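You operate a simulated robot arm through the tools that you are given. There is no shell and no other tool.

You run a simulated robot arm. Do the job below in one go: nothing can be reset, and whatever is moved stays where it is left.

Task
Push the Groovy sign's loose stick home in the stick press.
Fine: sign in the press nest, press latch switch on hold for the push, then back on free; leave the rack's sticks and the Encore sign. Where these are worked on the way, their far stop is far enough and under half their travel is too little: press latch switch.

Only the result counts: the job must be done as asked and must still hold three seconds after the hand-in. Knocking over, shifting, dropping, spilling or breaking anything else fails it.

Robot
A 6-joint arm with a two-finger parallel gripper, fixed in place. Base frame: the origin is at the foot of the arm, x ahead of it, y to its left, z up; the work surface is at about z = 0.883. Readings come in m, degrees, newtons and seconds.
With the tool pointing down near the work surface it reaches from about 0.36 to 0.76 m from the base axis. Its first joint turns from -66.0 to 66.0 degrees. Payload 2.45 kg.
The tool frame sits at the grasp point between the pads (the TCP): z along the fingers, y along the line on which they close. The tips reach 0.024 m beyond it. Largest opening 0.068 m; finger width 0.017, thickness 0.01; the body of the gripper, 0.04 by 0.07 m, starts 0.041 m behind the TCP.
Orientation is that of the tool frame in the base frame, as [roll, pitch, yaw] about the fixed x, y, z axes, in that order (R = Rz(yaw) Ry(pitch) Rx(roll)). With the fingers straight down and closing along the base's y, the tool's x points along the base's -x, its y along +y and its z along -z.

Tools
- The arm moves only by the tool play_rows. Its argument "series" is a list of rows, each a list of 3 entries, a list of its own where there are three numbers: the shift along the tool's x, y, z in m, then the turn, a rotation vector about the tool's x, y, z in degrees, then the opening, from 0 (shut) to 1 (fully open). In form: [[[tx, ty, tz], [rx, ry, rz], gripper], ...]. A call has 1 to 20 rows; each row is the pose to reach, as a shift and turn from the pose commanded when the call began, along the tool's axes at that moment. A row lasts 0.2 s, in which the tool goes at most 0.05 m and 8.6 degrees; a call with a longer step from one row to the next is refused whole, and so is a gripper value outside its range. Where a pose cannot be reached the arm comes as near as it can. A force on the tool above 40 N (or 10 N above the force at the start of the call, whichever is more), or a blocked arm, ends the call early, and 0.2 s more pass. The fingers move at their own pace (about 0.108 m/s each) and stop on an object; they squeeze with about 39 N. The grip force told is the motor's: it shows also when the fingers shut on nothing. Time passes only in rows, and 0.2 s behind the last, so rows that repeat a pose let the fingers close. It gives the time, the measured TCP pose, the force on the tool (base axes), the opening and the grip force at its end, in the units of the frame above (readings bear some noise), with the torque about the TCP (base axes, N m) and any sound that the robot's microphone picked up, and new pictures: "show" is both (left out), scene, wrist or none.
- Cameras (640 x 400 px; columns grow to the right, rows downward): "scene" is fixed at [0.1765, 0.4182, 1.4669]; the picture's right is [-0.67, -0.74, 0.00], its down [-0.41, 0.37, -0.83] and it looks along [0.62, -0.56, -0.56] (base axes); focal length 329 px, centre (320, 200). "wrist" rides on the gripper at [0.084, 0.011, -0.075] in the tool frame; the picture's right is [-0.13, 0.99, 0.00], its down [-0.60, -0.08, -0.79] and it looks along [-0.79, -0.10, 0.61] (tool axes); focal length 251 px, centre (320, 200). There is no depth. A picture from a camera that has moved, and an enlarged one, comes with that camera's place and axes in the base frame and with its lens.
- inspect(camera, box): a new picture of the part [left, top, right, bottom] of that camera's present view, enlarged. It takes no simulated time.
- close_job(): hands the job in; it is judged then, once.

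Places have to be worked out from the pictures, the camera data and where the tool is seen. Open the gripper and draw the arm clear of the work before you hand the job in, unless the task says otherwise.

The tools are called after "Emit:" as a command line: name --argument value ..., lists and objects as JSON in quotes. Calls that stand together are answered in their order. play_rows: Moves the arm, as the interface text tells. Its arguments: {"type":"object","properties":{"series":{"type":"array","items":{"type":"array"}},"show":{"type":"string","enum":["both","scene","wrist","none"]}},"required":["series"]} The other tools are called the same way: inspect (camera, box) takes an enlarged picture of a part of a camera's view; close_job () hands the job in.

At the start:

```text
clock: 0.0
ee_pos: [0.4918, -0.1015, 1.2722]
orientation: [179.9, 0.1, -179.9]
wrist_force: [-0.4, 0.0, 0.0]
torque: [0.02, 0.0, -0.02]
finger_gap: 0.0681
finger_force: 0.0
```

scene: 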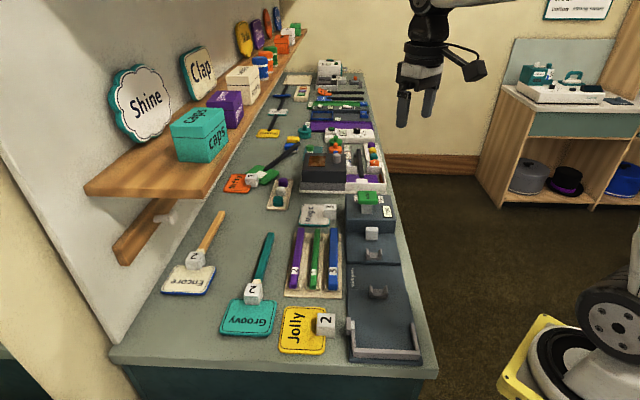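
wrist: 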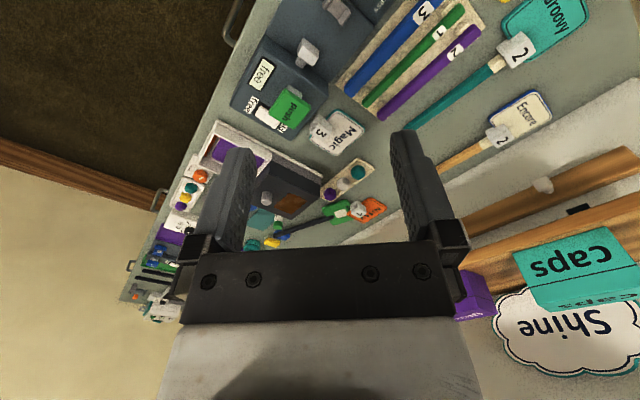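

I'll start by looking closer at the press, the Groovy sign and the rack in the scene view and wrist view.

Emit:
inspect --camera "scene" --box '[200, 170, 440, 370]'

Emit:
inspect --camera "scene" --box '[320, 180, 430, 290]'

Emit:
inspect --camera "wrist" --box '[220, 0, 600, 200]'

```text
2.00 times, centred on (320, 270) of scene
camera zoom: at [0.1765, 0.4182, 1.4669], right [-0.67, -0.74, 0.0], down [-0.41, 0.37, -0.83], along [0.62, -0.56, -0.56], focal length 657 px, centre (320, 60)
```

zoom: 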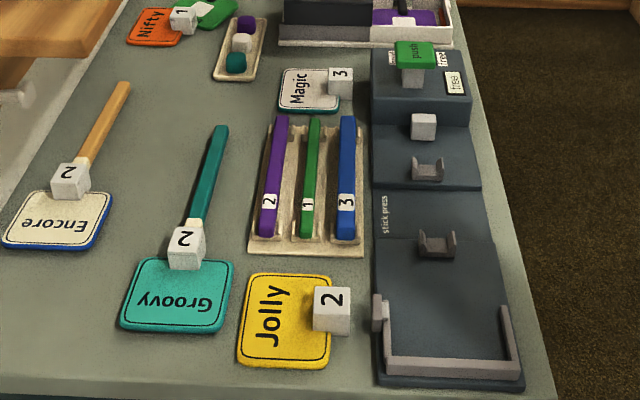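

```text
3.64 times, centred on (375, 235) of scene
camera zoom: at [0.1765, 0.4182, 1.4669], right [-0.67, -0.74, 0.0], down [-0.41, 0.37, -0.83], along [0.62, -0.56, -0.56], focal length 1195 px, centre (120, 73)
```

zoom: 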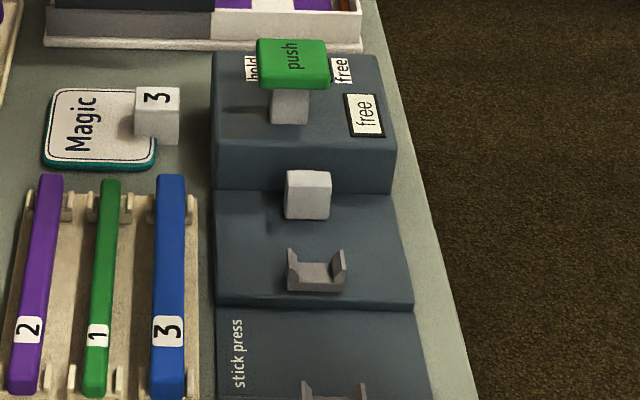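

```text
1.68 times, centred on (410, 100) of wrist
camera zoom: at [0.4087, -0.0904, 1.3473], right [0.13, 0.99, 0.0], down [0.6, -0.08, 0.79], along [0.79, -0.1, -0.61], focal length 424 px, centre (168, 368)
```

zoom: 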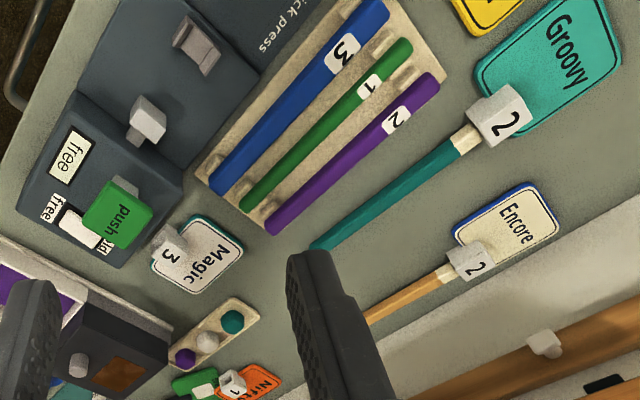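

The press runs along roughly (0.70,-0.71) from its nest near (0.36,0.10) to the push pad near (0.63,-0.17), and the Groovy sign lies parallel to it. I'll turn the wrist to line up with that axis and come lower for a closer look at the press head.

Emit:
play_rows --series '[[[0.007, 0.013, 0.02], [0, 0, 7.5], 1], [[0.014, 0.027, 0.04], [0, 0, 15], 1], [[0.021, 0.04, 0.06], [0, 0, 22.5], 1], [[0.028, 0.053, 0.08], [0, 0, 30], 1], [[0.035, 0.067, 0.1], [0, 0, 37.5], 1], [[0.042, 0.08, 0.12], [0, 0, 45], 1], [[0.042, 0.08, 0.12], [0, 0, 45], 1]]' --show "both"

```text
clock: 1.6
ee_pos: [0.4498, -0.0221, 1.1519]
orientation: [-179.9, -0.1, 135.0]
wrist_force: [-0.4, 0.0, 0.5]
torque: [0.03, 0.02, -0.02]
finger_gap: 0.068
finger_force: 0.1
camera wrist: at [0.3981, 0.0457, 1.2275], right [0.79, 0.61, 0.0], down [0.37, -0.48, 0.79], along [0.48, -0.63, -0.61], focal length 251 px, centre (320, 200)
```

scene: 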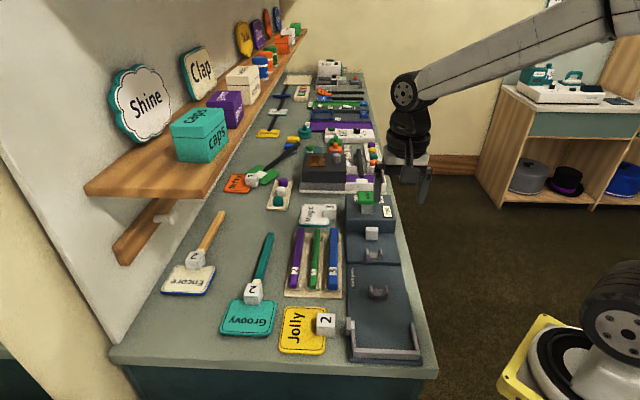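
wrist: 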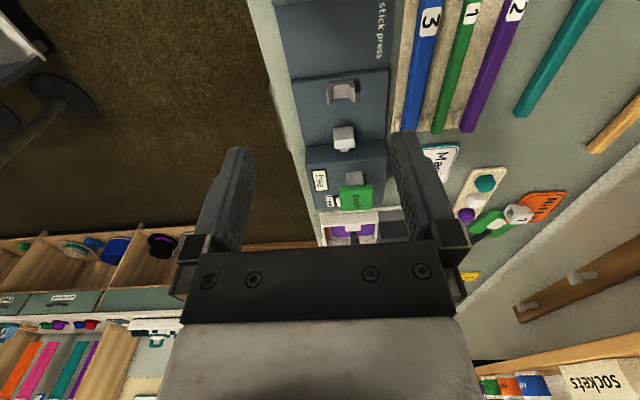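

The push pad works out near (0.63,-0.17,0.98). I'll zoom in on the press head to find the latch switch.

Emit:
inspect --camera "wrist" --box '[290, 60, 410, 240]'

Emit:
inspect --camera "scene" --box '[340, 180, 410, 224]'

Emit:
inspect --camera "scene" --box '[210, 220, 350, 350]'

Emit:
inspect --camera "scene" --box '[330, 240, 430, 370]'

```text
2.22 times, centred on (350, 150) of wrist
camera zoom: at [0.3981, 0.0457, 1.2275], right [0.79, 0.61, 0.0], down [0.37, -0.48, 0.79], along [0.48, -0.63, -0.61], focal length 559 px, centre (253, 311)
```

zoom: 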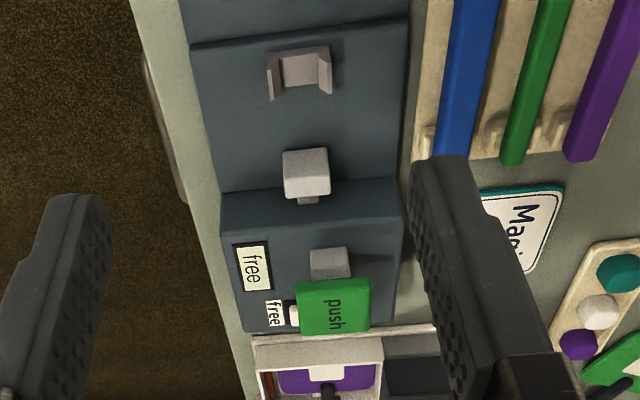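

```text
9.09 times, centred on (375, 202) of scene
camera zoom: at [0.1765, 0.4182, 1.4669], right [-0.67, -0.74, 0.0], down [-0.41, 0.37, -0.83], along [0.62, -0.56, -0.56], focal length 2988 px, centre (-180, 182)
```

zoom: 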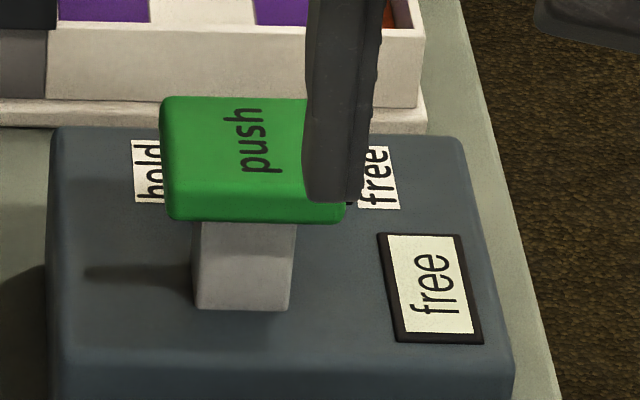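

```text
3.08 times, centred on (280, 285) of scene
camera zoom: at [0.1765, 0.4182, 1.4669], right [-0.67, -0.74, 0.0], down [-0.41, 0.37, -0.83], along [0.62, -0.56, -0.56], focal length 1011 px, centre (443, -62)
```

zoom: 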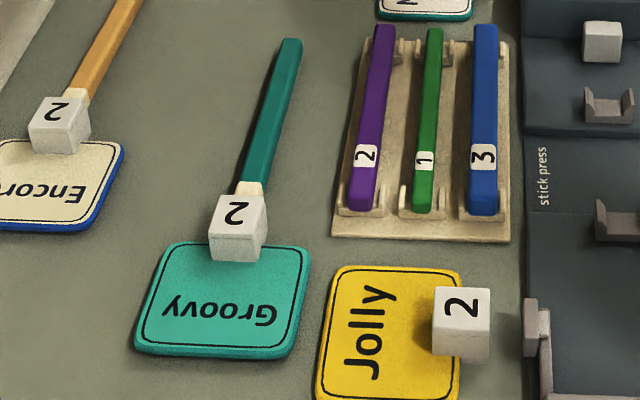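

```text
3.08 times, centred on (380, 305) of scene
camera zoom: at [0.1765, 0.4182, 1.4669], right [-0.67, -0.74, 0.0], down [-0.41, 0.37, -0.83], along [0.62, -0.56, -0.56], focal length 1011 px, centre (135, -123)
```

zoom: 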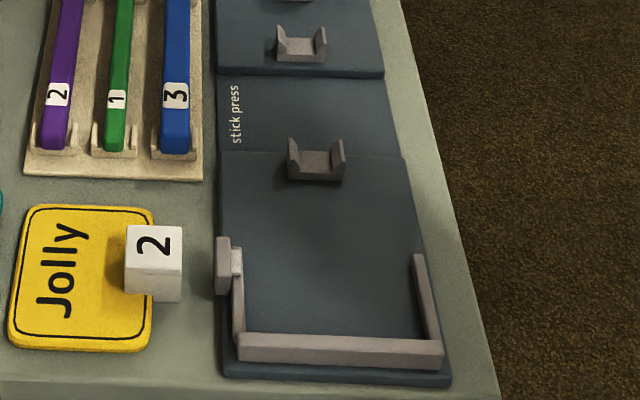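

The latch switch sits behind the push pad, between the "hold" and "free" labels. I'll view the press head from the aisle side by turning the wrist 90° above it, staying at tip height above 1.1.

Emit:
play_rows --series '[[[-0.022, -0.001, 0.0], [0, 0, -8.2], 1], [[-0.044, -0.002, 0.002], [0, 0, -16.4], 1], [[-0.066, -0.004, 0.004], [0, 0, -24.6], 1], [[-0.088, -0.005, 0.006], [0, 0, -32.8], 1], [[-0.11, -0.006, 0.008], [0, 0, -41], 1], [[-0.132, -0.007, 0.01], [0, 0, -49.2], 1], [[-0.154, -0.008, 0.011], [0, 0, -57.4], 1], [[-0.176, -0.009, 0.012], [0, 0, -65.6], 1], [[-0.198, -0.01, 0.014], [0, 0, -73.8], 1], [[-0.22, -0.012, 0.016], [0, 0, -82], 1], [[-0.239, -0.0127, 0.017], [0, 0, -90], 1], [[-0.239, -0.0127, 0.017], [0, 0, -90], 1]]' --show "both"

```text
clock: 4.2
ee_pos: [0.6123, -0.1987, 1.1315]
orientation: [-179.9, 0.0, -134.8]
wrist_force: [-0.6, -0.2, -0.1]
torque: [-0.01, -0.01, -0.02]
finger_gap: 0.068
finger_force: 0.1
camera wrist: at [0.5455, -0.2508, 1.209], right [-0.61, 0.79, 0.0], down [0.48, 0.37, 0.79], along [0.63, 0.49, -0.61], focal length 251 px, centre (320, 200)
```

scene: 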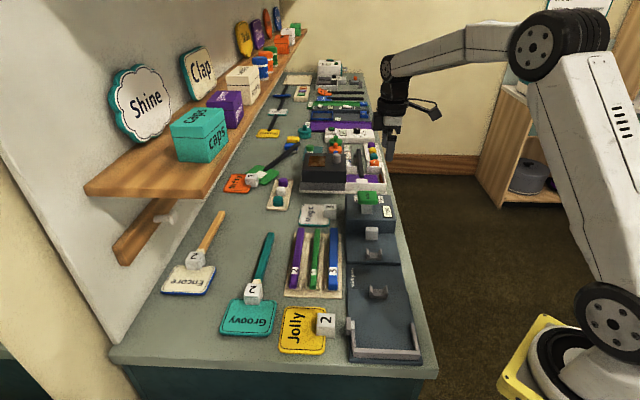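
wrist: 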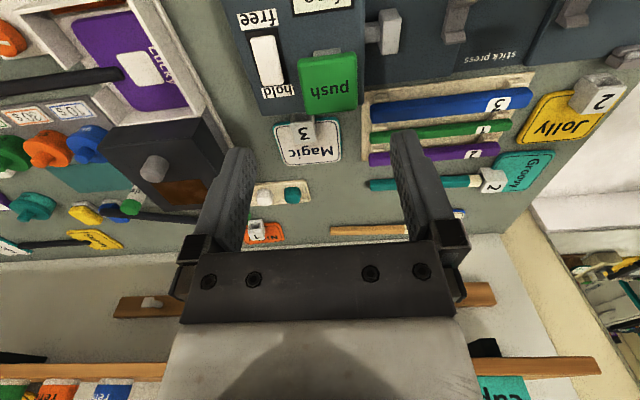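

The switch is the white rocker/slider between "free" and "hold" near (0.67,-0.22), with the push pad at about (0.635,-0.17,0.98). I'll back away 7 cm so the head is fully in view.

Emit:
play_rows --series '[[[0.035, 0, 0], [0, 0, 0], 1], [[0.07, 0, 0.0], [0, 0, 0], 1], [[0.07, 0, 0.0], [0, 0, 0], 1]]' --show "wrist"

Emit:
inspect --camera "wrist" --box '[220, 20, 440, 160]'

Emit:
inspect --camera "wrist" --box '[400, 20, 640, 170]'

```text
clock: 5.0
ee_pos: [0.5621, -0.2496, 1.1334]
orientation: [179.9, 0.1, -134.8]
wrist_force: [-0.2, -0.3, 0.2]
torque: [-0.03, 0.0, 0.01]
finger_gap: 0.0679
finger_force: 0.0
camera wrist: at [0.4952, -0.3011, 1.2092], right [-0.61, 0.79, 0.0], down [0.48, 0.37, 0.79], along [0.63, 0.48, -0.61], focal length 251 px, centre (320, 200)
```

wrist: 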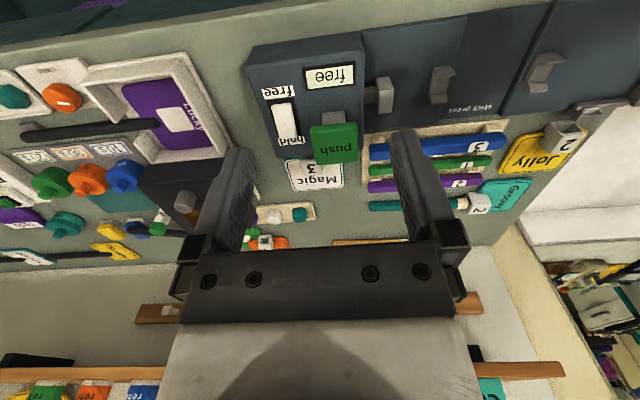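

```text
2.86 times, centred on (330, 90) of wrist
camera zoom: at [0.4952, -0.3011, 1.2092], right [-0.61, 0.79, 0.0], down [0.48, 0.37, 0.79], along [0.63, 0.48, -0.61], focal length 718 px, centre (291, 514)
```

zoom: 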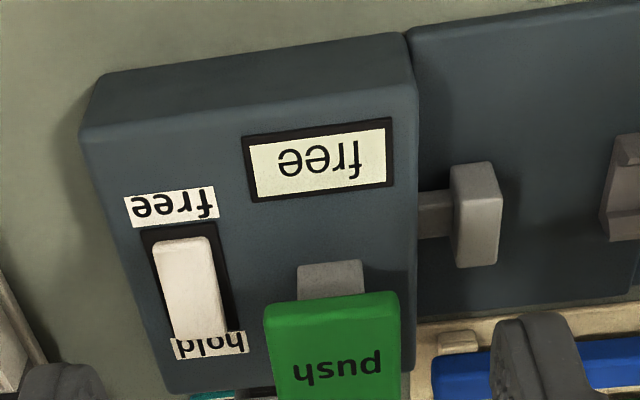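

```text
2.67 times, centred on (520, 95) of wrist
camera zoom: at [0.4952, -0.3011, 1.2092], right [-0.61, 0.79, 0.0], down [0.48, 0.37, 0.79], along [0.63, 0.48, -0.61], focal length 670 px, centre (-213, 480)
```

zoom: 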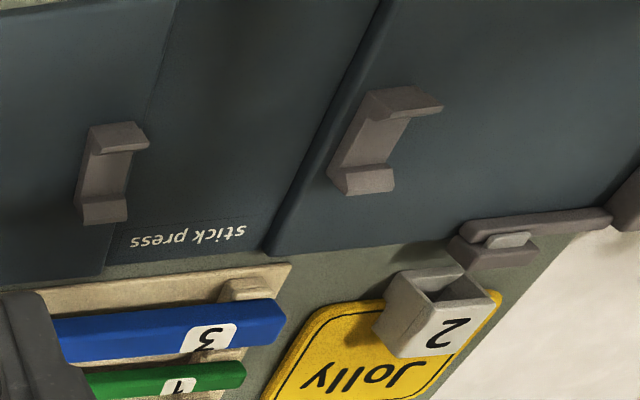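

The switch is a white rocker whose "hold" end is raised (window reads "free"). The press axis works out at base -45° with centreline (x+y)/√2 ≈ 0.318, and the Groovy sign lies parallel at (x+y)/√2 ≈ 0.59; I now move above the Groovy sign with the wrist aligned to it for a close look.

Emit:
play_rows --series '[[[-0.0308, 0.0253, 0.0028], [0, 0, 7.5], 1], [[-0.0615, 0.0507, 0.0055], [0, 0, 15], 1], [[-0.0923, 0.076, 0.0083], [0, 0, 22.5], 1], [[-0.123, 0.1013, 0.011], [0, 0, 30], 1], [[-0.1538, 0.1267, 0.0138], [0, 0, 37.5], 1], [[-0.1845, 0.152, 0.0165], [0, 0, 45], 1], [[-0.2153, 0.1773, 0.0193], [0, 0, 52.5], 1], [[-0.246, 0.2027, 0.022], [0, 0, 60], 1], [[-0.2768, 0.228, 0.0248], [0, 0, 67.5], 1], [[-0.3075, 0.2533, 0.0275], [0, 0, 75], 1], [[-0.3383, 0.2787, 0.0303], [0, 0, 82.5], 1], [[-0.369, 0.304, 0.033], [0, 0, 90], 1], [[-0.369, 0.304, 0.033], [0, 0, 90], 1]]' --show "both"

```text
clock: 7.8
ee_pos: [0.6063, 0.2269, 1.101]
orientation: [-180.0, 0.0, 135.0]
wrist_force: [-1.1, -0.4, -0.1]
torque: [0.02, -0.01, 0.0]
finger_gap: 0.068
finger_force: 0.0
camera wrist: at [0.555, 0.294, 1.1769], right [0.79, 0.61, 0.0], down [0.37, -0.48, 0.79], along [0.48, -0.63, -0.61], focal length 251 px, centre (320, 200)
```

scene: 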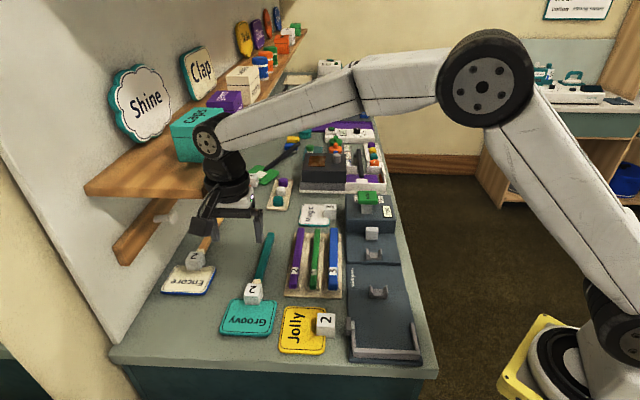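
wrist: 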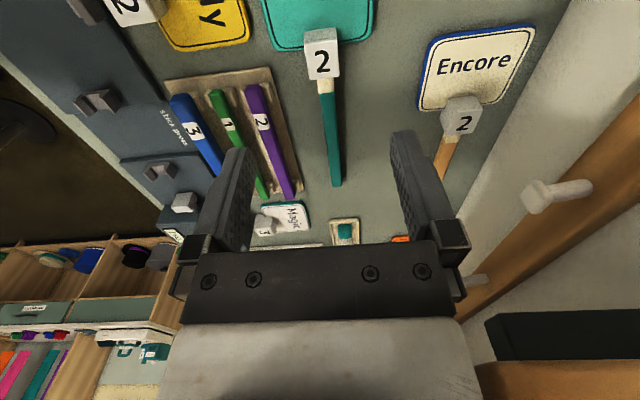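

The hand is clear over the Groovy stick. I'll zoom in on the sign's cube and plate in the wrist view for exact geometry.

Emit:
inspect --camera "wrist" --box '[250, 0, 390, 88]'

Emit:
inspect --camera "wrist" --box '[260, 60, 400, 200]'

Emit:
inspect --camera "scene" --box '[150, 180, 300, 350]'

```text
4.55 times, centred on (320, 44) of wrist
camera zoom: at [0.555, 0.294, 1.1769], right [0.79, 0.61, 0.0], down [0.37, -0.48, 0.79], along [0.48, -0.63, -0.61], focal length 1143 px, centre (320, 909)
```

zoom: 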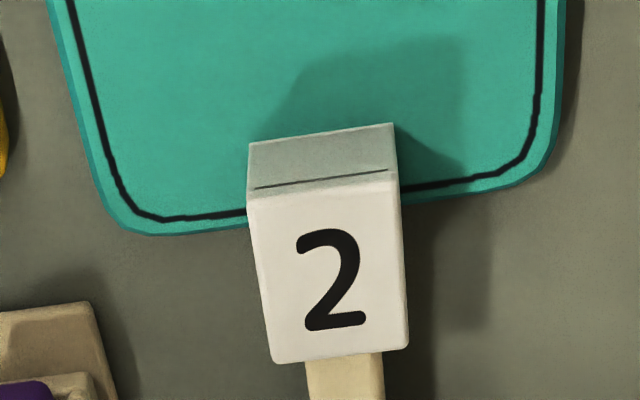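

```text
2.86 times, centred on (330, 130) of wrist
camera zoom: at [0.555, 0.294, 1.1769], right [0.79, 0.61, 0.0], down [0.37, -0.48, 0.79], along [0.48, -0.63, -0.61], focal length 718 px, centre (291, 400)
```

zoom: 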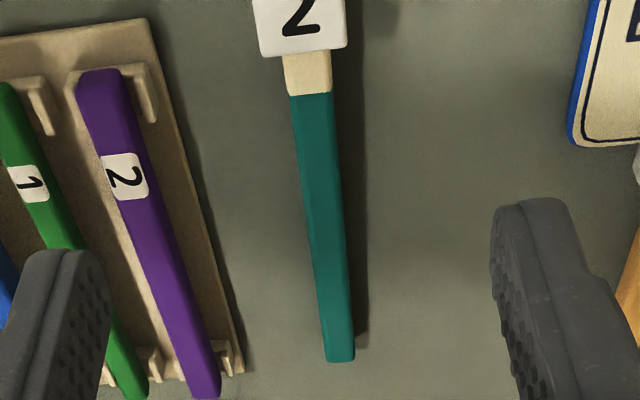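

```text
2.35 times, centred on (225, 265) of scene
camera zoom: at [0.1765, 0.4182, 1.4669], right [-0.67, -0.74, 0.0], down [-0.41, 0.37, -0.83], along [0.62, -0.56, -0.56], focal length 773 px, centre (544, 47)
```

zoom: 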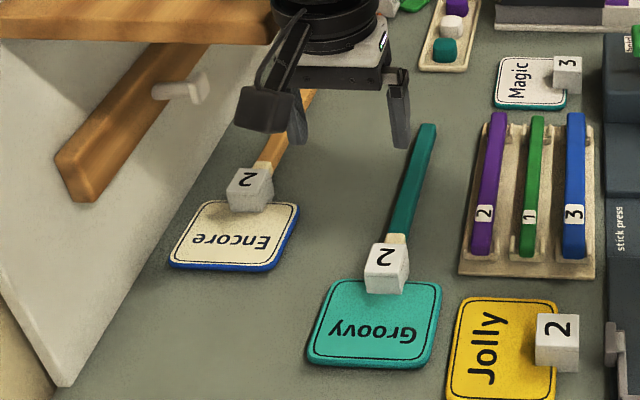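

The cube is about 30 × 34 mm, centred near s=(x−y)/√2≈0.294, w=(x+y)/√2≈0.588, top z≈0.92, with about 25 mm of bare wood showing. Next I'll look straight down at the nest by moving over it and tilting the tool 30°.

Emit:
play_rows --series '[[[0.001, -0.034, 0], [0, 0, 0], 1], [[0.002, -0.068, 0], [0, 0, 0], 1], [[0.003, -0.102, 0], [0, 5, 0], 1], [[0.004, -0.136, 0], [0, 10, 0], 1], [[0.005, -0.17, 0], [0, 15, 0], 1], [[0.006, -0.204, 0], [0, 20, 0], 1], [[0.007, -0.238, 0], [0, 25, 0], 1], [[0.008, -0.271, 0], [0, 30, 0], 1], [[0.008, -0.271, 0], [0, 30, 0], 1]]' --show "both"

```text
clock: 9.8
ee_pos: [0.4081, 0.0421, 1.1015]
orientation: [-180.0, -30.1, 135.1]
wrist_force: [0.2, -0.1, -0.3]
torque: [-0.03, -0.01, 0.0]
finger_gap: 0.0681
finger_force: 0.0
camera wrist: at [0.3919, 0.0738, 1.2085], right [0.78, 0.62, -0.06], down [0.6, -0.71, 0.38], along [0.19, -0.34, -0.92], focal length 251 px, centre (320, 200)
```

scene: 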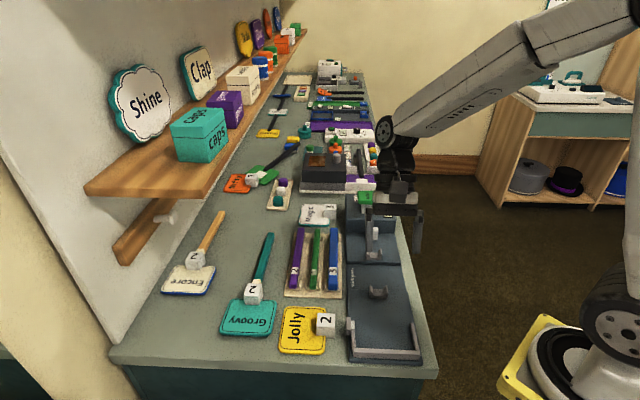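
wrist: 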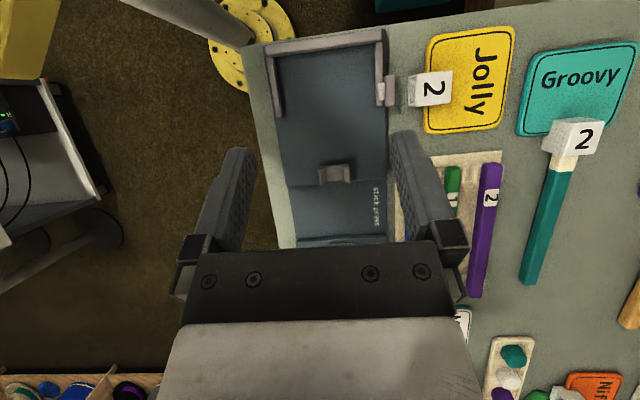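

This near top-down view shows both the nest and the Groovy sign. I'll zoom in on each to measure them against each other.

Emit:
inspect --camera "wrist" --box '[250, 20, 410, 120]'

Emit:
inspect --camera "wrist" --box '[480, 20, 640, 120]'

Emit:
inspect --camera "wrist" --box '[260, 140, 420, 240]'

Emit:
inspect --camera "wrist" --box '[480, 110, 640, 290]'

```text
4.00 times, centred on (330, 70) of wrist
camera zoom: at [0.3919, 0.0738, 1.2085], right [0.78, 0.62, -0.06], down [0.6, -0.71, 0.38], along [0.19, -0.34, -0.92], focal length 1006 px, centre (280, 720)
```

zoom: 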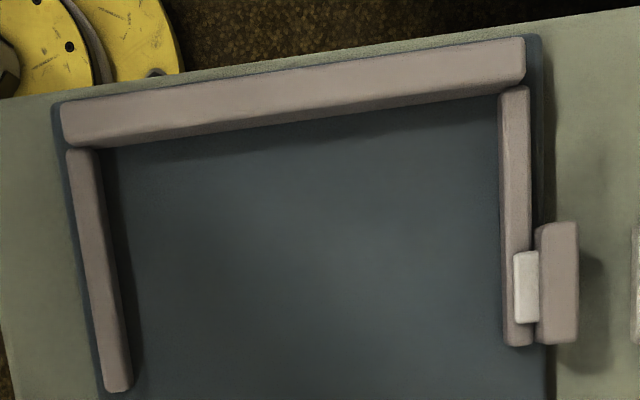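

```text
4.00 times, centred on (560, 70) of wrist
camera zoom: at [0.3919, 0.0738, 1.2085], right [0.78, 0.62, -0.06], down [0.6, -0.71, 0.38], along [0.19, -0.34, -0.92], focal length 1006 px, centre (-640, 720)
```

zoom: 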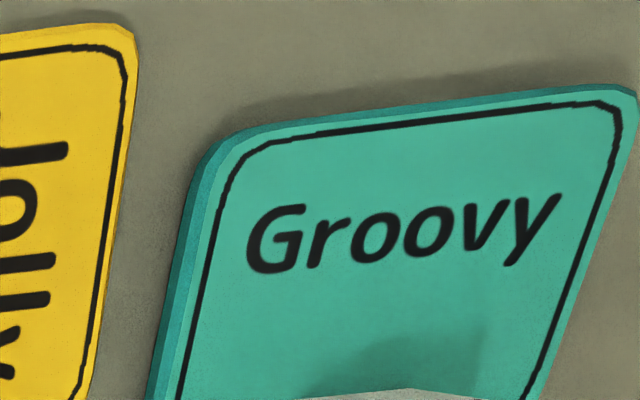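

```text
4.00 times, centred on (340, 190) of wrist
camera zoom: at [0.3919, 0.0738, 1.2085], right [0.78, 0.62, -0.06], down [0.6, -0.71, 0.38], along [0.19, -0.34, -0.92], focal length 1006 px, centre (240, 240)
```

zoom: 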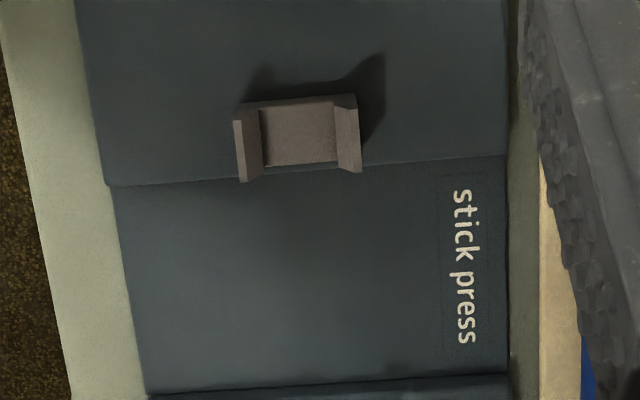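

```text
2.22 times, centred on (560, 200) of wrist
camera zoom: at [0.3919, 0.0738, 1.2085], right [0.78, 0.62, -0.06], down [0.6, -0.71, 0.38], along [0.19, -0.34, -0.92], focal length 559 px, centre (-213, 200)
```

zoom: 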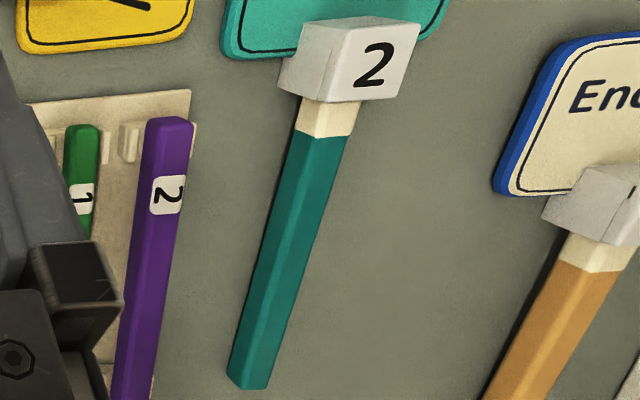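

The nest's inner fence face is at s≈0.178, its arms at w≈0.2625 and 0.3725 (110 mm gap for a ~102 mm plate), and cradle 1 spans s≈0.305–0.326. I'll slide 20 cm along the press to look down on the second cradle, ram and pad.

Emit:
play_rows --series '[[[-0.035, 0, -0.02], [0, 0, 0], 1], [[-0.07, 0, -0.04], [0, 0, 0], 1], [[-0.104, 0, -0.06], [0, 0, 0], 1], [[-0.139, 0, -0.08], [0, 0, 0], 1], [[-0.173, 0, -0.1], [0, 0, 0], 1], [[-0.173, 0, -0.1], [0, 0, 0], 1]]' --show "wrist"

Emit:
inspect --camera "wrist" --box '[250, 80, 410, 240]'

Emit:
inspect --camera "wrist" --box '[270, 150, 400, 235]'

```text
clock: 11.2
ee_pos: [0.5538, -0.1014, 1.1001]
orientation: [179.9, -29.9, 135.0]
wrist_force: [0.4, 0.4, 1.2]
torque: [0.02, 0.0, 0.0]
finger_gap: 0.0681
finger_force: 0.1
camera wrist: at [0.5364, -0.069, 1.2091], right [0.78, 0.62, -0.06], down [0.6, -0.71, 0.38], along [0.19, -0.34, -0.92], focal length 251 px, centre (320, 200)
```

wrist: 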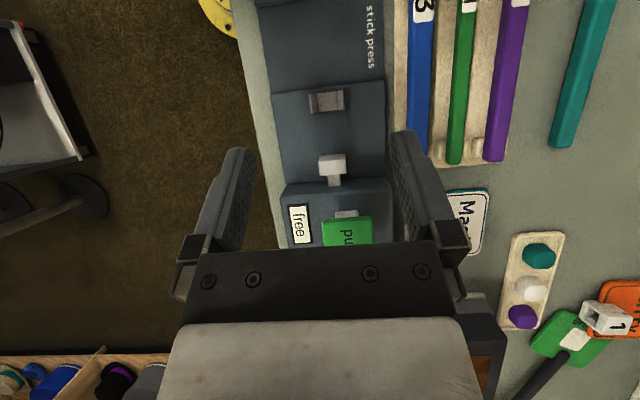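

```text
2.50 times, centred on (330, 160) of wrist
camera zoom: at [0.5364, -0.069, 1.2091], right [0.78, 0.62, -0.06], down [0.6, -0.71, 0.38], along [0.19, -0.34, -0.92], focal length 629 px, centre (295, 300)
```

zoom: 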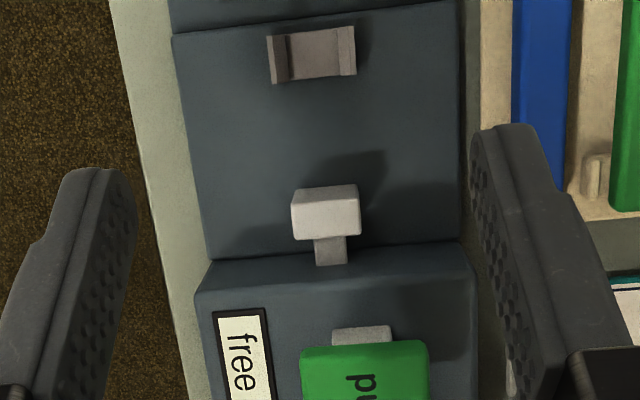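

```text
4.71 times, centred on (335, 192) of wrist
camera zoom: at [0.5364, -0.069, 1.2091], right [0.78, 0.62, -0.06], down [0.6, -0.71, 0.38], along [0.19, -0.34, -0.92], focal length 1183 px, centre (249, 235)
```

zoom: 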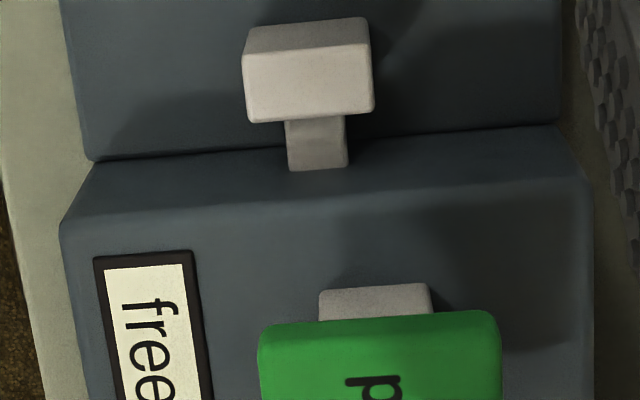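

The ram face is at s≈0.496 (stick end should land near 0.472 in the nest), the pad is centred near s≈0.57, w≈0.33, and the rocker near s≈0.629 with its hold end at w≈0.33. Now I'll straighten the tool and move above the Groovy cube at z≈1.0.

Emit:
play_rows --series '[[[0.0118, 0.0335, 0.0212], [0, -3.75, 0], 1], [[0.0237, 0.067, 0.0425], [0, -7.5, 0], 1], [[0.0355, 0.1005, 0.0637], [0, -11.25, 0], 1], [[0.0474, 0.134, 0.085], [0, -15, 0], 1], [[0.0592, 0.1675, 0.1062], [0, -18.75, 0], 1], [[0.071, 0.201, 0.1274], [0, -22.5, 0], 1], [[0.0829, 0.2345, 0.1487], [0, -26.25, 0], 1], [[0.0947, 0.268, 0.1699], [0, -30, 0], 1], [[0.0947, 0.268, 0.1699], [0, -30, 0], 1]]' --show "both"

Emit:
inspect --camera "wrist" --box '[220, 0, 420, 160]'

```text
clock: 13.2
ee_pos: [0.6239, 0.2084, 1.0001]
orientation: [179.9, 0.1, 135.0]
wrist_force: [-0.1, -0.7, -0.5]
torque: [-0.02, -0.02, 0.0]
finger_gap: 0.0681
finger_force: 0.1
camera wrist: at [0.5712, 0.2756, 1.0757], right [0.79, 0.61, 0.0], down [0.37, -0.48, 0.79], along [0.48, -0.63, -0.61], focal length 251 px, centre (320, 200)
```

scene: 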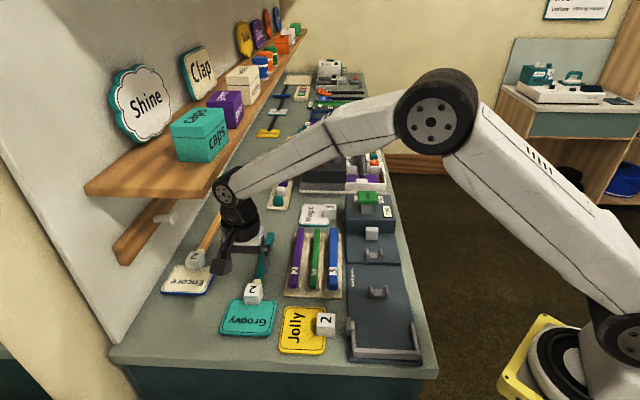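
wrist: 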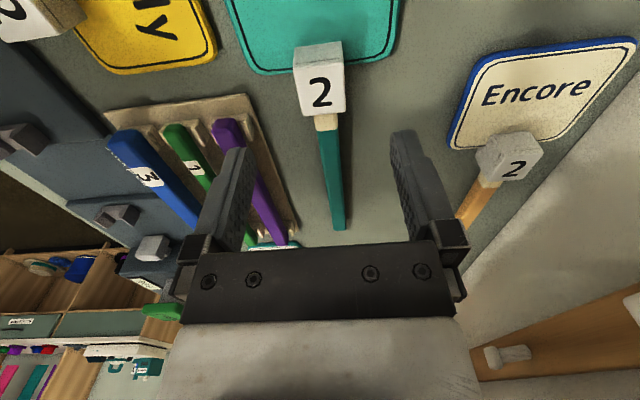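

```text
2.50 times, centred on (320, 80) of wrist
camera zoom: at [0.5712, 0.2756, 1.0757], right [0.79, 0.61, 0.0], down [0.37, -0.48, 0.79], along [0.48, -0.63, -0.61], focal length 629 px, centre (320, 500)
```

zoom: 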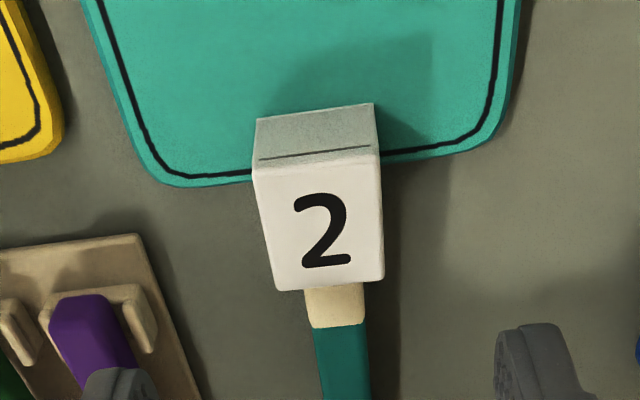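

The cube is centred at s≈0.295, w≈0.5885 with its top near z≈0.919 and plate top near 0.892, so the hand is aligned. I'll descend to TCP z≈0.921 with fingers straddling the cube.

Emit:
play_rows --series '[[[-0.001, 0, 0.02], [0, 0, 0], 1], [[-0.002, 0, 0.04], [0, 0, 0], 1], [[-0.002, 0, 0.06], [0, 0, 0], 1], [[-0.002, 0, 0.071], [0, 0, 0], 1], [[-0.002, 0, 0.079], [0, 0, 0], 1], [[-0.002, 0, 0.079], [0, 0, 0], 1]]' --show "both"

Emit:
inspect --camera "scene" --box '[190, 220, 300, 340]'

```text
clock: 14.6
ee_pos: [0.6235, 0.2065, 0.9238]
orientation: [180.0, 0.0, 135.1]
wrist_force: [-0.7, 0.3, 0.7]
torque: [-0.03, -0.03, -0.01]
finger_gap: 0.068
finger_force: 0.0
camera wrist: at [0.5727, 0.2737, 0.999], right [0.79, 0.61, 0.0], down [0.37, -0.48, 0.79], along [0.48, -0.63, -0.61], focal length 251 px, centre (320, 200)
```

scene: 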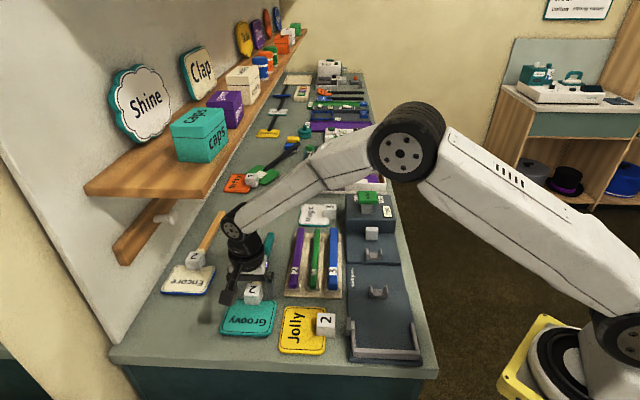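
wrist: 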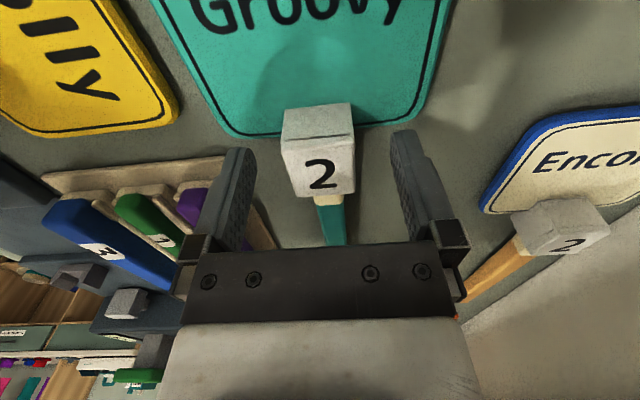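

```text
3.33 times, centred on (245, 280) of scene
camera zoom: at [0.1765, 0.4182, 1.4669], right [-0.67, -0.74, 0.0], down [-0.41, 0.37, -0.83], along [0.62, -0.56, -0.56], focal length 1096 px, centre (570, -67)
```

zoom: 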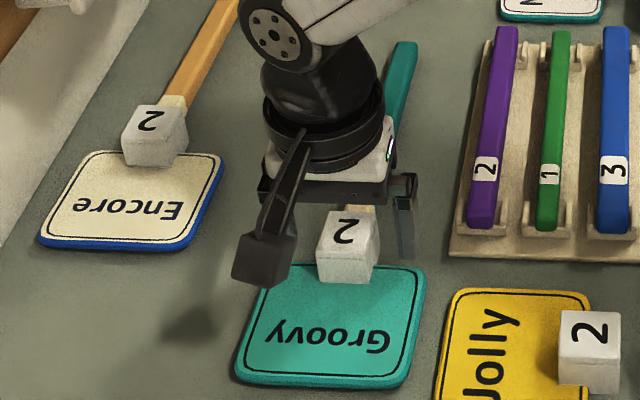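

The cube sits between the fingers with nothing touching. I'll ease down 2 mm and close on the cube.

Emit:
play_rows --series '[[[0, 0, 0.002], [0, 0, 0], 1], [[0, 0, 0.002], [0, 0, 0], 0.6], [[0, 0, 0.002], [0, 0, 0], 0.3], [[0, 0, 0.002], [0, 0, 0], 0.2], [[0, 0, 0.002], [0, 0, 0], 0.2]]' --show "both"

```text
clock: 15.8
ee_pos: [0.6249, 0.2051, 0.9211]
orientation: [-180.0, 0.0, 135.0]
wrist_force: [0.9, -0.3, 0.2]
torque: [-0.04, -0.02, 0.0]
finger_gap: 0.0315
finger_force: 39.2
camera wrist: at [0.5727, 0.273, 0.9971], right [0.79, 0.61, 0.0], down [0.37, -0.48, 0.79], along [0.48, -0.63, -0.61], focal length 251 px, centre (320, 200)
```

scene: 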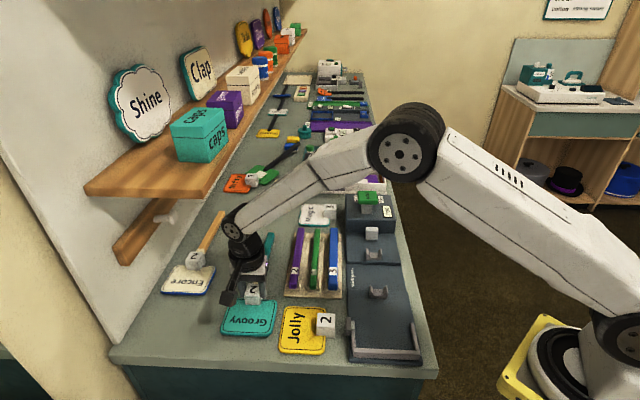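
wrist: 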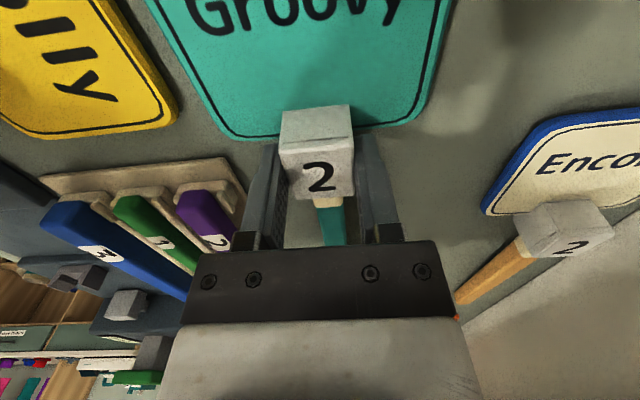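

The cube is gripped (gap 31.5 mm, 39 N). I'll lift slowly straight up 10 cm and check how the stick hangs.

Emit:
play_rows --series '[[[0, 0, -0.005], [0, 0, 0], 0.2], [[0, 0, -0.012], [0, 0, 0], 0.2], [[0, 0, -0.022], [0, 0, 0], 0.2], [[0, 0, -0.034], [0, 0, 0], 0.2], [[0, 0, -0.048], [0, 0, 0], 0.2], [[0, 0, -0.062], [0, 0, 0], 0.2], [[0, 0, -0.076], [0, 0, 0], 0.2], [[0, 0, -0.088], [0, 0, 0], 0.2], [[0, 0, -0.096], [0, 0, 0], 0.2], [[0, 0, -0.1], [0, 0, 0], 0.2], [[0, 0, -0.1], [0, 0, 0], 0.2]]' --show "both"

Emit:
inspect --camera "scene" --box '[180, 180, 340, 340]'

```text
clock: 18.2
ee_pos: [0.6242, 0.2072, 1.0223]
orientation: [-180.0, -0.1, 135.1]
wrist_force: [0.2, 0.4, -1.3]
torque: [0.0, 0.01, -0.02]
finger_gap: 0.0315
finger_force: 39.1
camera wrist: at [0.5732, 0.2742, 1.0969], right [0.79, 0.61, 0.0], down [0.37, -0.48, 0.79], along [0.48, -0.63, -0.61], focal length 251 px, centre (320, 200)
```

scene: 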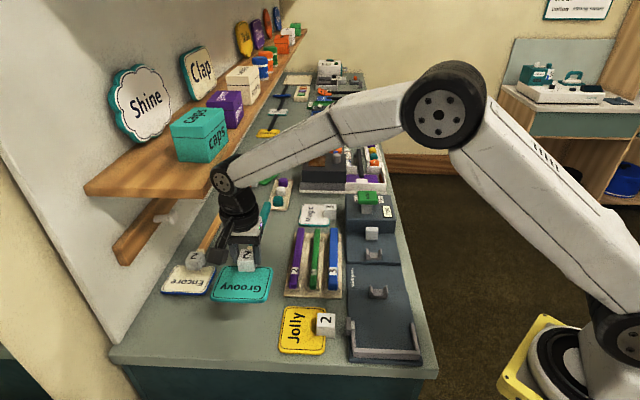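
wrist: 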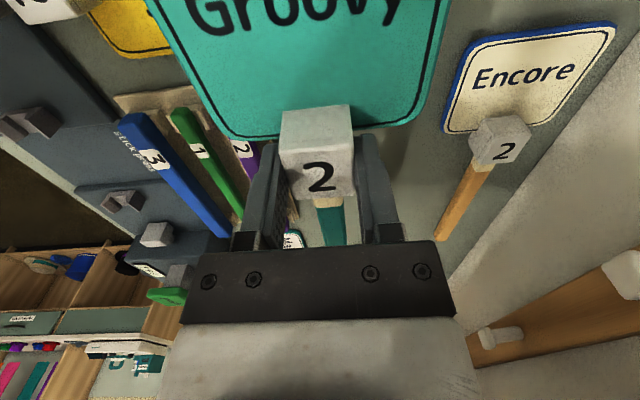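

```text
2.50 times, centred on (260, 260) of scene
camera zoom: at [0.1765, 0.4182, 1.4669], right [-0.67, -0.74, 0.0], down [-0.41, 0.37, -0.83], along [0.62, -0.56, -0.56], focal length 822 px, centre (470, 50)
```

zoom: 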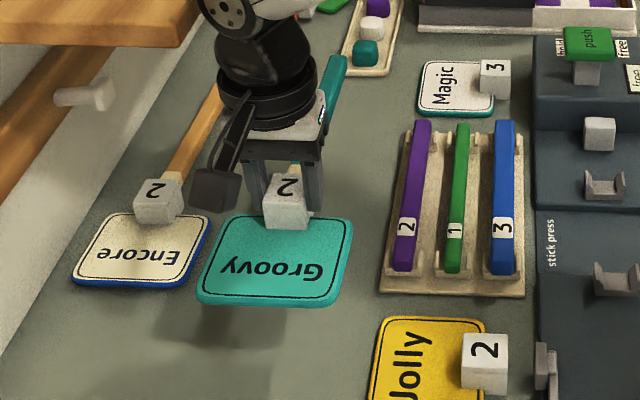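

The sign came up level with the stick still seated. I'll carry it slowly across (−269 mm across, −26 mm along the axis) to hang above the nest.

Emit:
play_rows --series '[[[0.001, -0.008, 0], [0, 0, 0], 0.2], [[0.003, -0.022, 0], [0, 0, 0], 0.2], [[0.005, -0.042, 0], [0, 0, 0], 0.2], [[0.007, -0.064, 0], [0, 0, 0], 0.2], [[0.009, -0.087, 0], [0, 0, 0], 0.2], [[0.011, -0.11, 0], [0, 0, 0], 0.2], [[0.013, -0.133, 0], [0, 0, 0], 0.2], [[0.015, -0.156, 0], [0, 0, 0], 0.2], [[0.017, -0.179, 0], [0, 0, 0], 0.2], [[0.019, -0.202, 0], [0, 0, 0], 0.2], [[0.021, -0.224, 0], [0, 0, 0], 0.2], [[0.023, -0.244, 0], [0, 0, 0], 0.2], [[0.025, -0.259, 0], [0, 0, 0], 0.2], [[0.026, -0.266, 0], [0, 0, 0], 0.2], [[0.026, -0.2688, 0], [0, 0, 0], 0.2], [[0.026, -0.2688, 0], [0, 0, 0], 0.2]]' --show "both"

Emit:
inspect --camera "scene" --box '[310, 200, 450, 370]'

Emit:
inspect --camera "wrist" --box '[140, 0, 460, 200]'

```text
clock: 21.6
ee_pos: [0.4147, 0.0324, 1.0198]
orientation: [-179.9, 0.0, 135.1]
wrist_force: [-0.4, 0.0, -0.6]
torque: [0.03, 0.03, 0.01]
finger_gap: 0.0316
finger_force: 39.2
camera wrist: at [0.3635, 0.1007, 1.0959], right [0.79, 0.61, 0.0], down [0.37, -0.48, 0.79], along [0.48, -0.63, -0.61], focal length 251 px, centre (320, 200)
```

scene: 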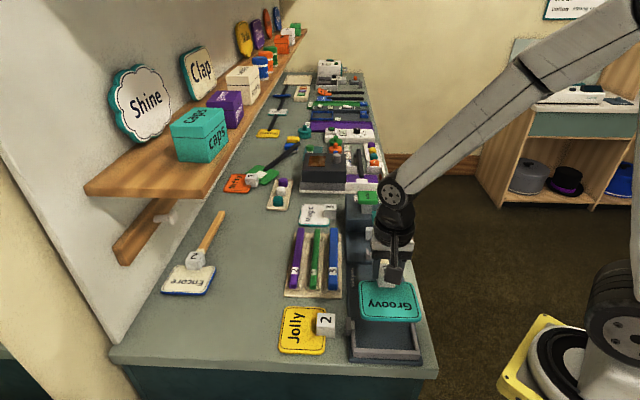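
wrist: 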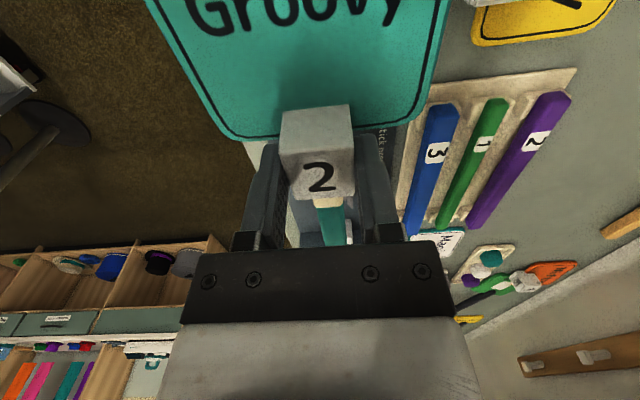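

```text
2.35 times, centred on (380, 285) of scene
camera zoom: at [0.1765, 0.4182, 1.4669], right [-0.67, -0.74, 0.0], down [-0.41, 0.37, -0.83], along [0.62, -0.56, -0.56], focal length 773 px, centre (179, 0)
```

zoom: 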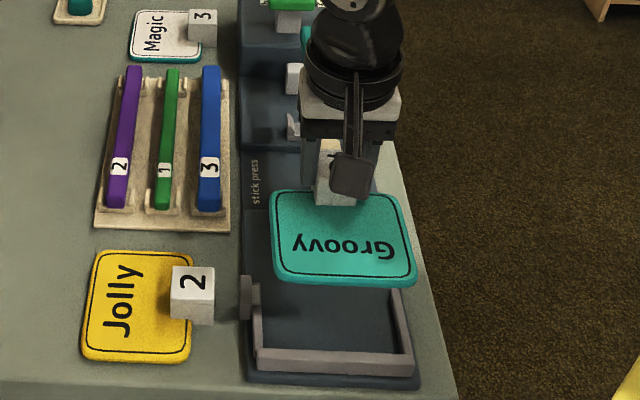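

```text
2.00 times, centred on (300, 100) of wrist
camera zoom: at [0.3635, 0.1007, 1.0959], right [0.79, 0.61, 0.0], down [0.37, -0.48, 0.79], along [0.48, -0.63, -0.61], focal length 503 px, centre (360, 400)
```

zoom: 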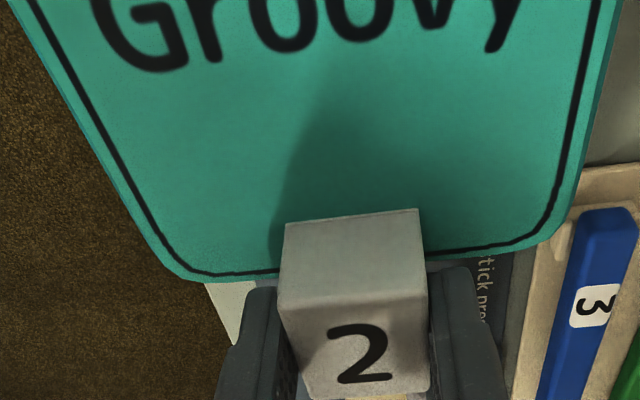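

The scene view puts the plate's front edge a few mm clear of the fence and centred between the arms (both about w≈0.319). I'll lower 65 mm to just above the fence and recheck.

Emit:
play_rows --series '[[[0, 0, 0.006], [0, 0, 0], 0.2], [[0, 0, 0.016], [0, 0, 0], 0.2], [[0, 0, 0.028], [0, 0, 0], 0.2], [[0, 0, 0.042], [0, 0, 0], 0.2], [[0, 0, 0.054], [0, 0, 0], 0.2], [[0, 0, 0.062], [0, 0, 0], 0.2], [[0, 0, 0.065], [0, 0, 0], 0.2], [[0, 0, 0.065], [0, 0, 0], 0.2]]' --show "both"

Emit:
inspect --camera "scene" --box '[330, 260, 440, 370]'

Emit:
inspect --camera "scene" --box '[330, 180, 440, 290]'

```text
clock: 23.4
ee_pos: [0.4158, 0.034, 0.9553]
orientation: [-179.9, 0.0, 135.2]
wrist_force: [1.0, -0.7, -0.8]
torque: [0.04, 0.01, 0.01]
finger_gap: 0.0315
finger_force: 39.3
camera wrist: at [0.364, 0.1015, 1.032], right [0.79, 0.61, 0.0], down [0.37, -0.48, 0.79], along [0.48, -0.63, -0.61], focal length 251 px, centre (320, 200)
```

scene: 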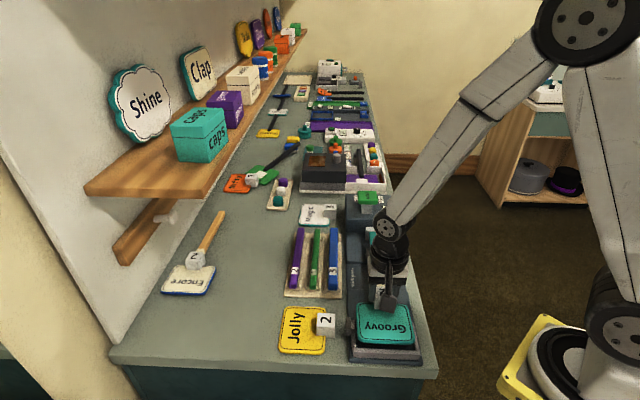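
wrist: 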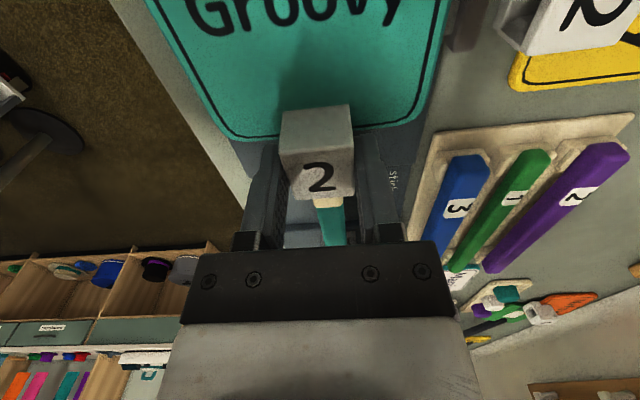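

```text
3.64 times, centred on (385, 315) of scene
camera zoom: at [0.1765, 0.4182, 1.4669], right [-0.67, -0.74, 0.0], down [-0.41, 0.37, -0.83], along [0.62, -0.56, -0.56], focal length 1195 px, centre (84, -218)
```

zoom: 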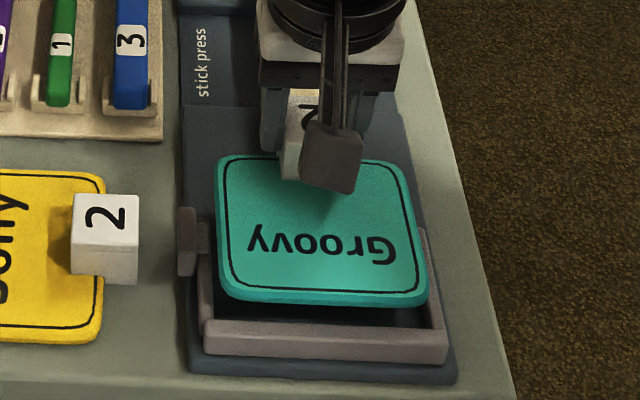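

```text
3.64 times, centred on (385, 235) of scene
camera zoom: at [0.1765, 0.4182, 1.4669], right [-0.67, -0.74, 0.0], down [-0.41, 0.37, -0.83], along [0.62, -0.56, -0.56], focal length 1195 px, centre (84, 73)
```

zoom: 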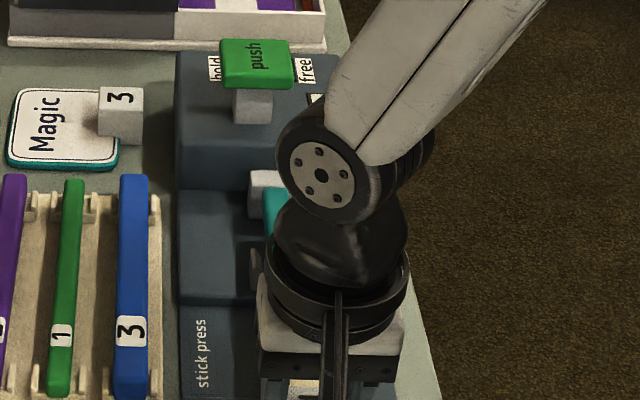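

The plate is centred within a millimetre between the arms with about 2.5 mm to the front fence, and the stick end is just ahead of the ram. I'll lower another 18 mm and read the force.

Emit:
play_rows --series '[[[0, 0, 0.004], [0, 0, 0], 0.2], [[0, 0, 0.009], [0, 0, 0], 0.2], [[0, 0, 0.014], [0, 0, 0], 0.2], [[0, 0, 0.018], [0, 0, 0], 0.2], [[0, 0, 0.018], [0, 0, 0], 0.2]]' --show "scene"

Emit:
inspect --camera "scene" --box '[330, 260, 440, 370]'

```text
clock: 24.6
ee_pos: [0.4167, 0.0336, 0.938]
orientation: [179.8, 0.1, 135.1]
wrist_force: [1.3, -0.3, 5.9]
torque: [-0.87, -0.78, 0.02]
finger_gap: 0.0316
finger_force: 38.8
```

scene: 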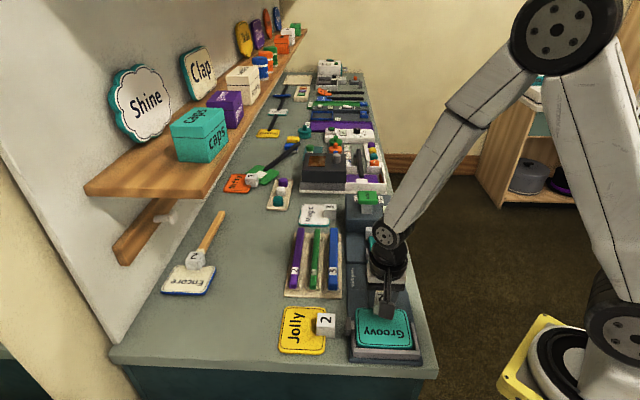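

```text
3.64 times, centred on (385, 315) of scene
camera zoom: at [0.1764, 0.4182, 1.4669], right [-0.67, -0.74, 0.0], down [-0.41, 0.37, -0.83], along [0.62, -0.56, -0.56], focal length 1195 px, centre (84, -218)
```

zoom: 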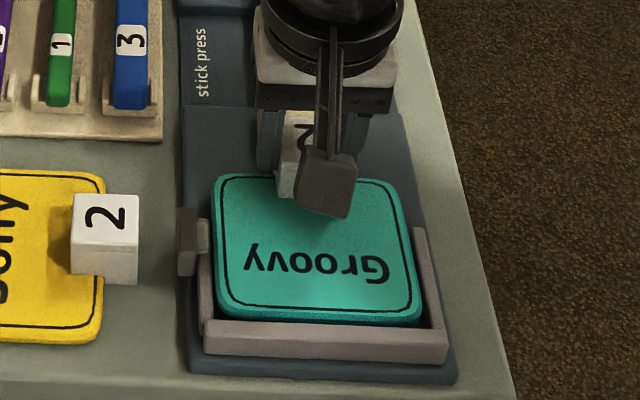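

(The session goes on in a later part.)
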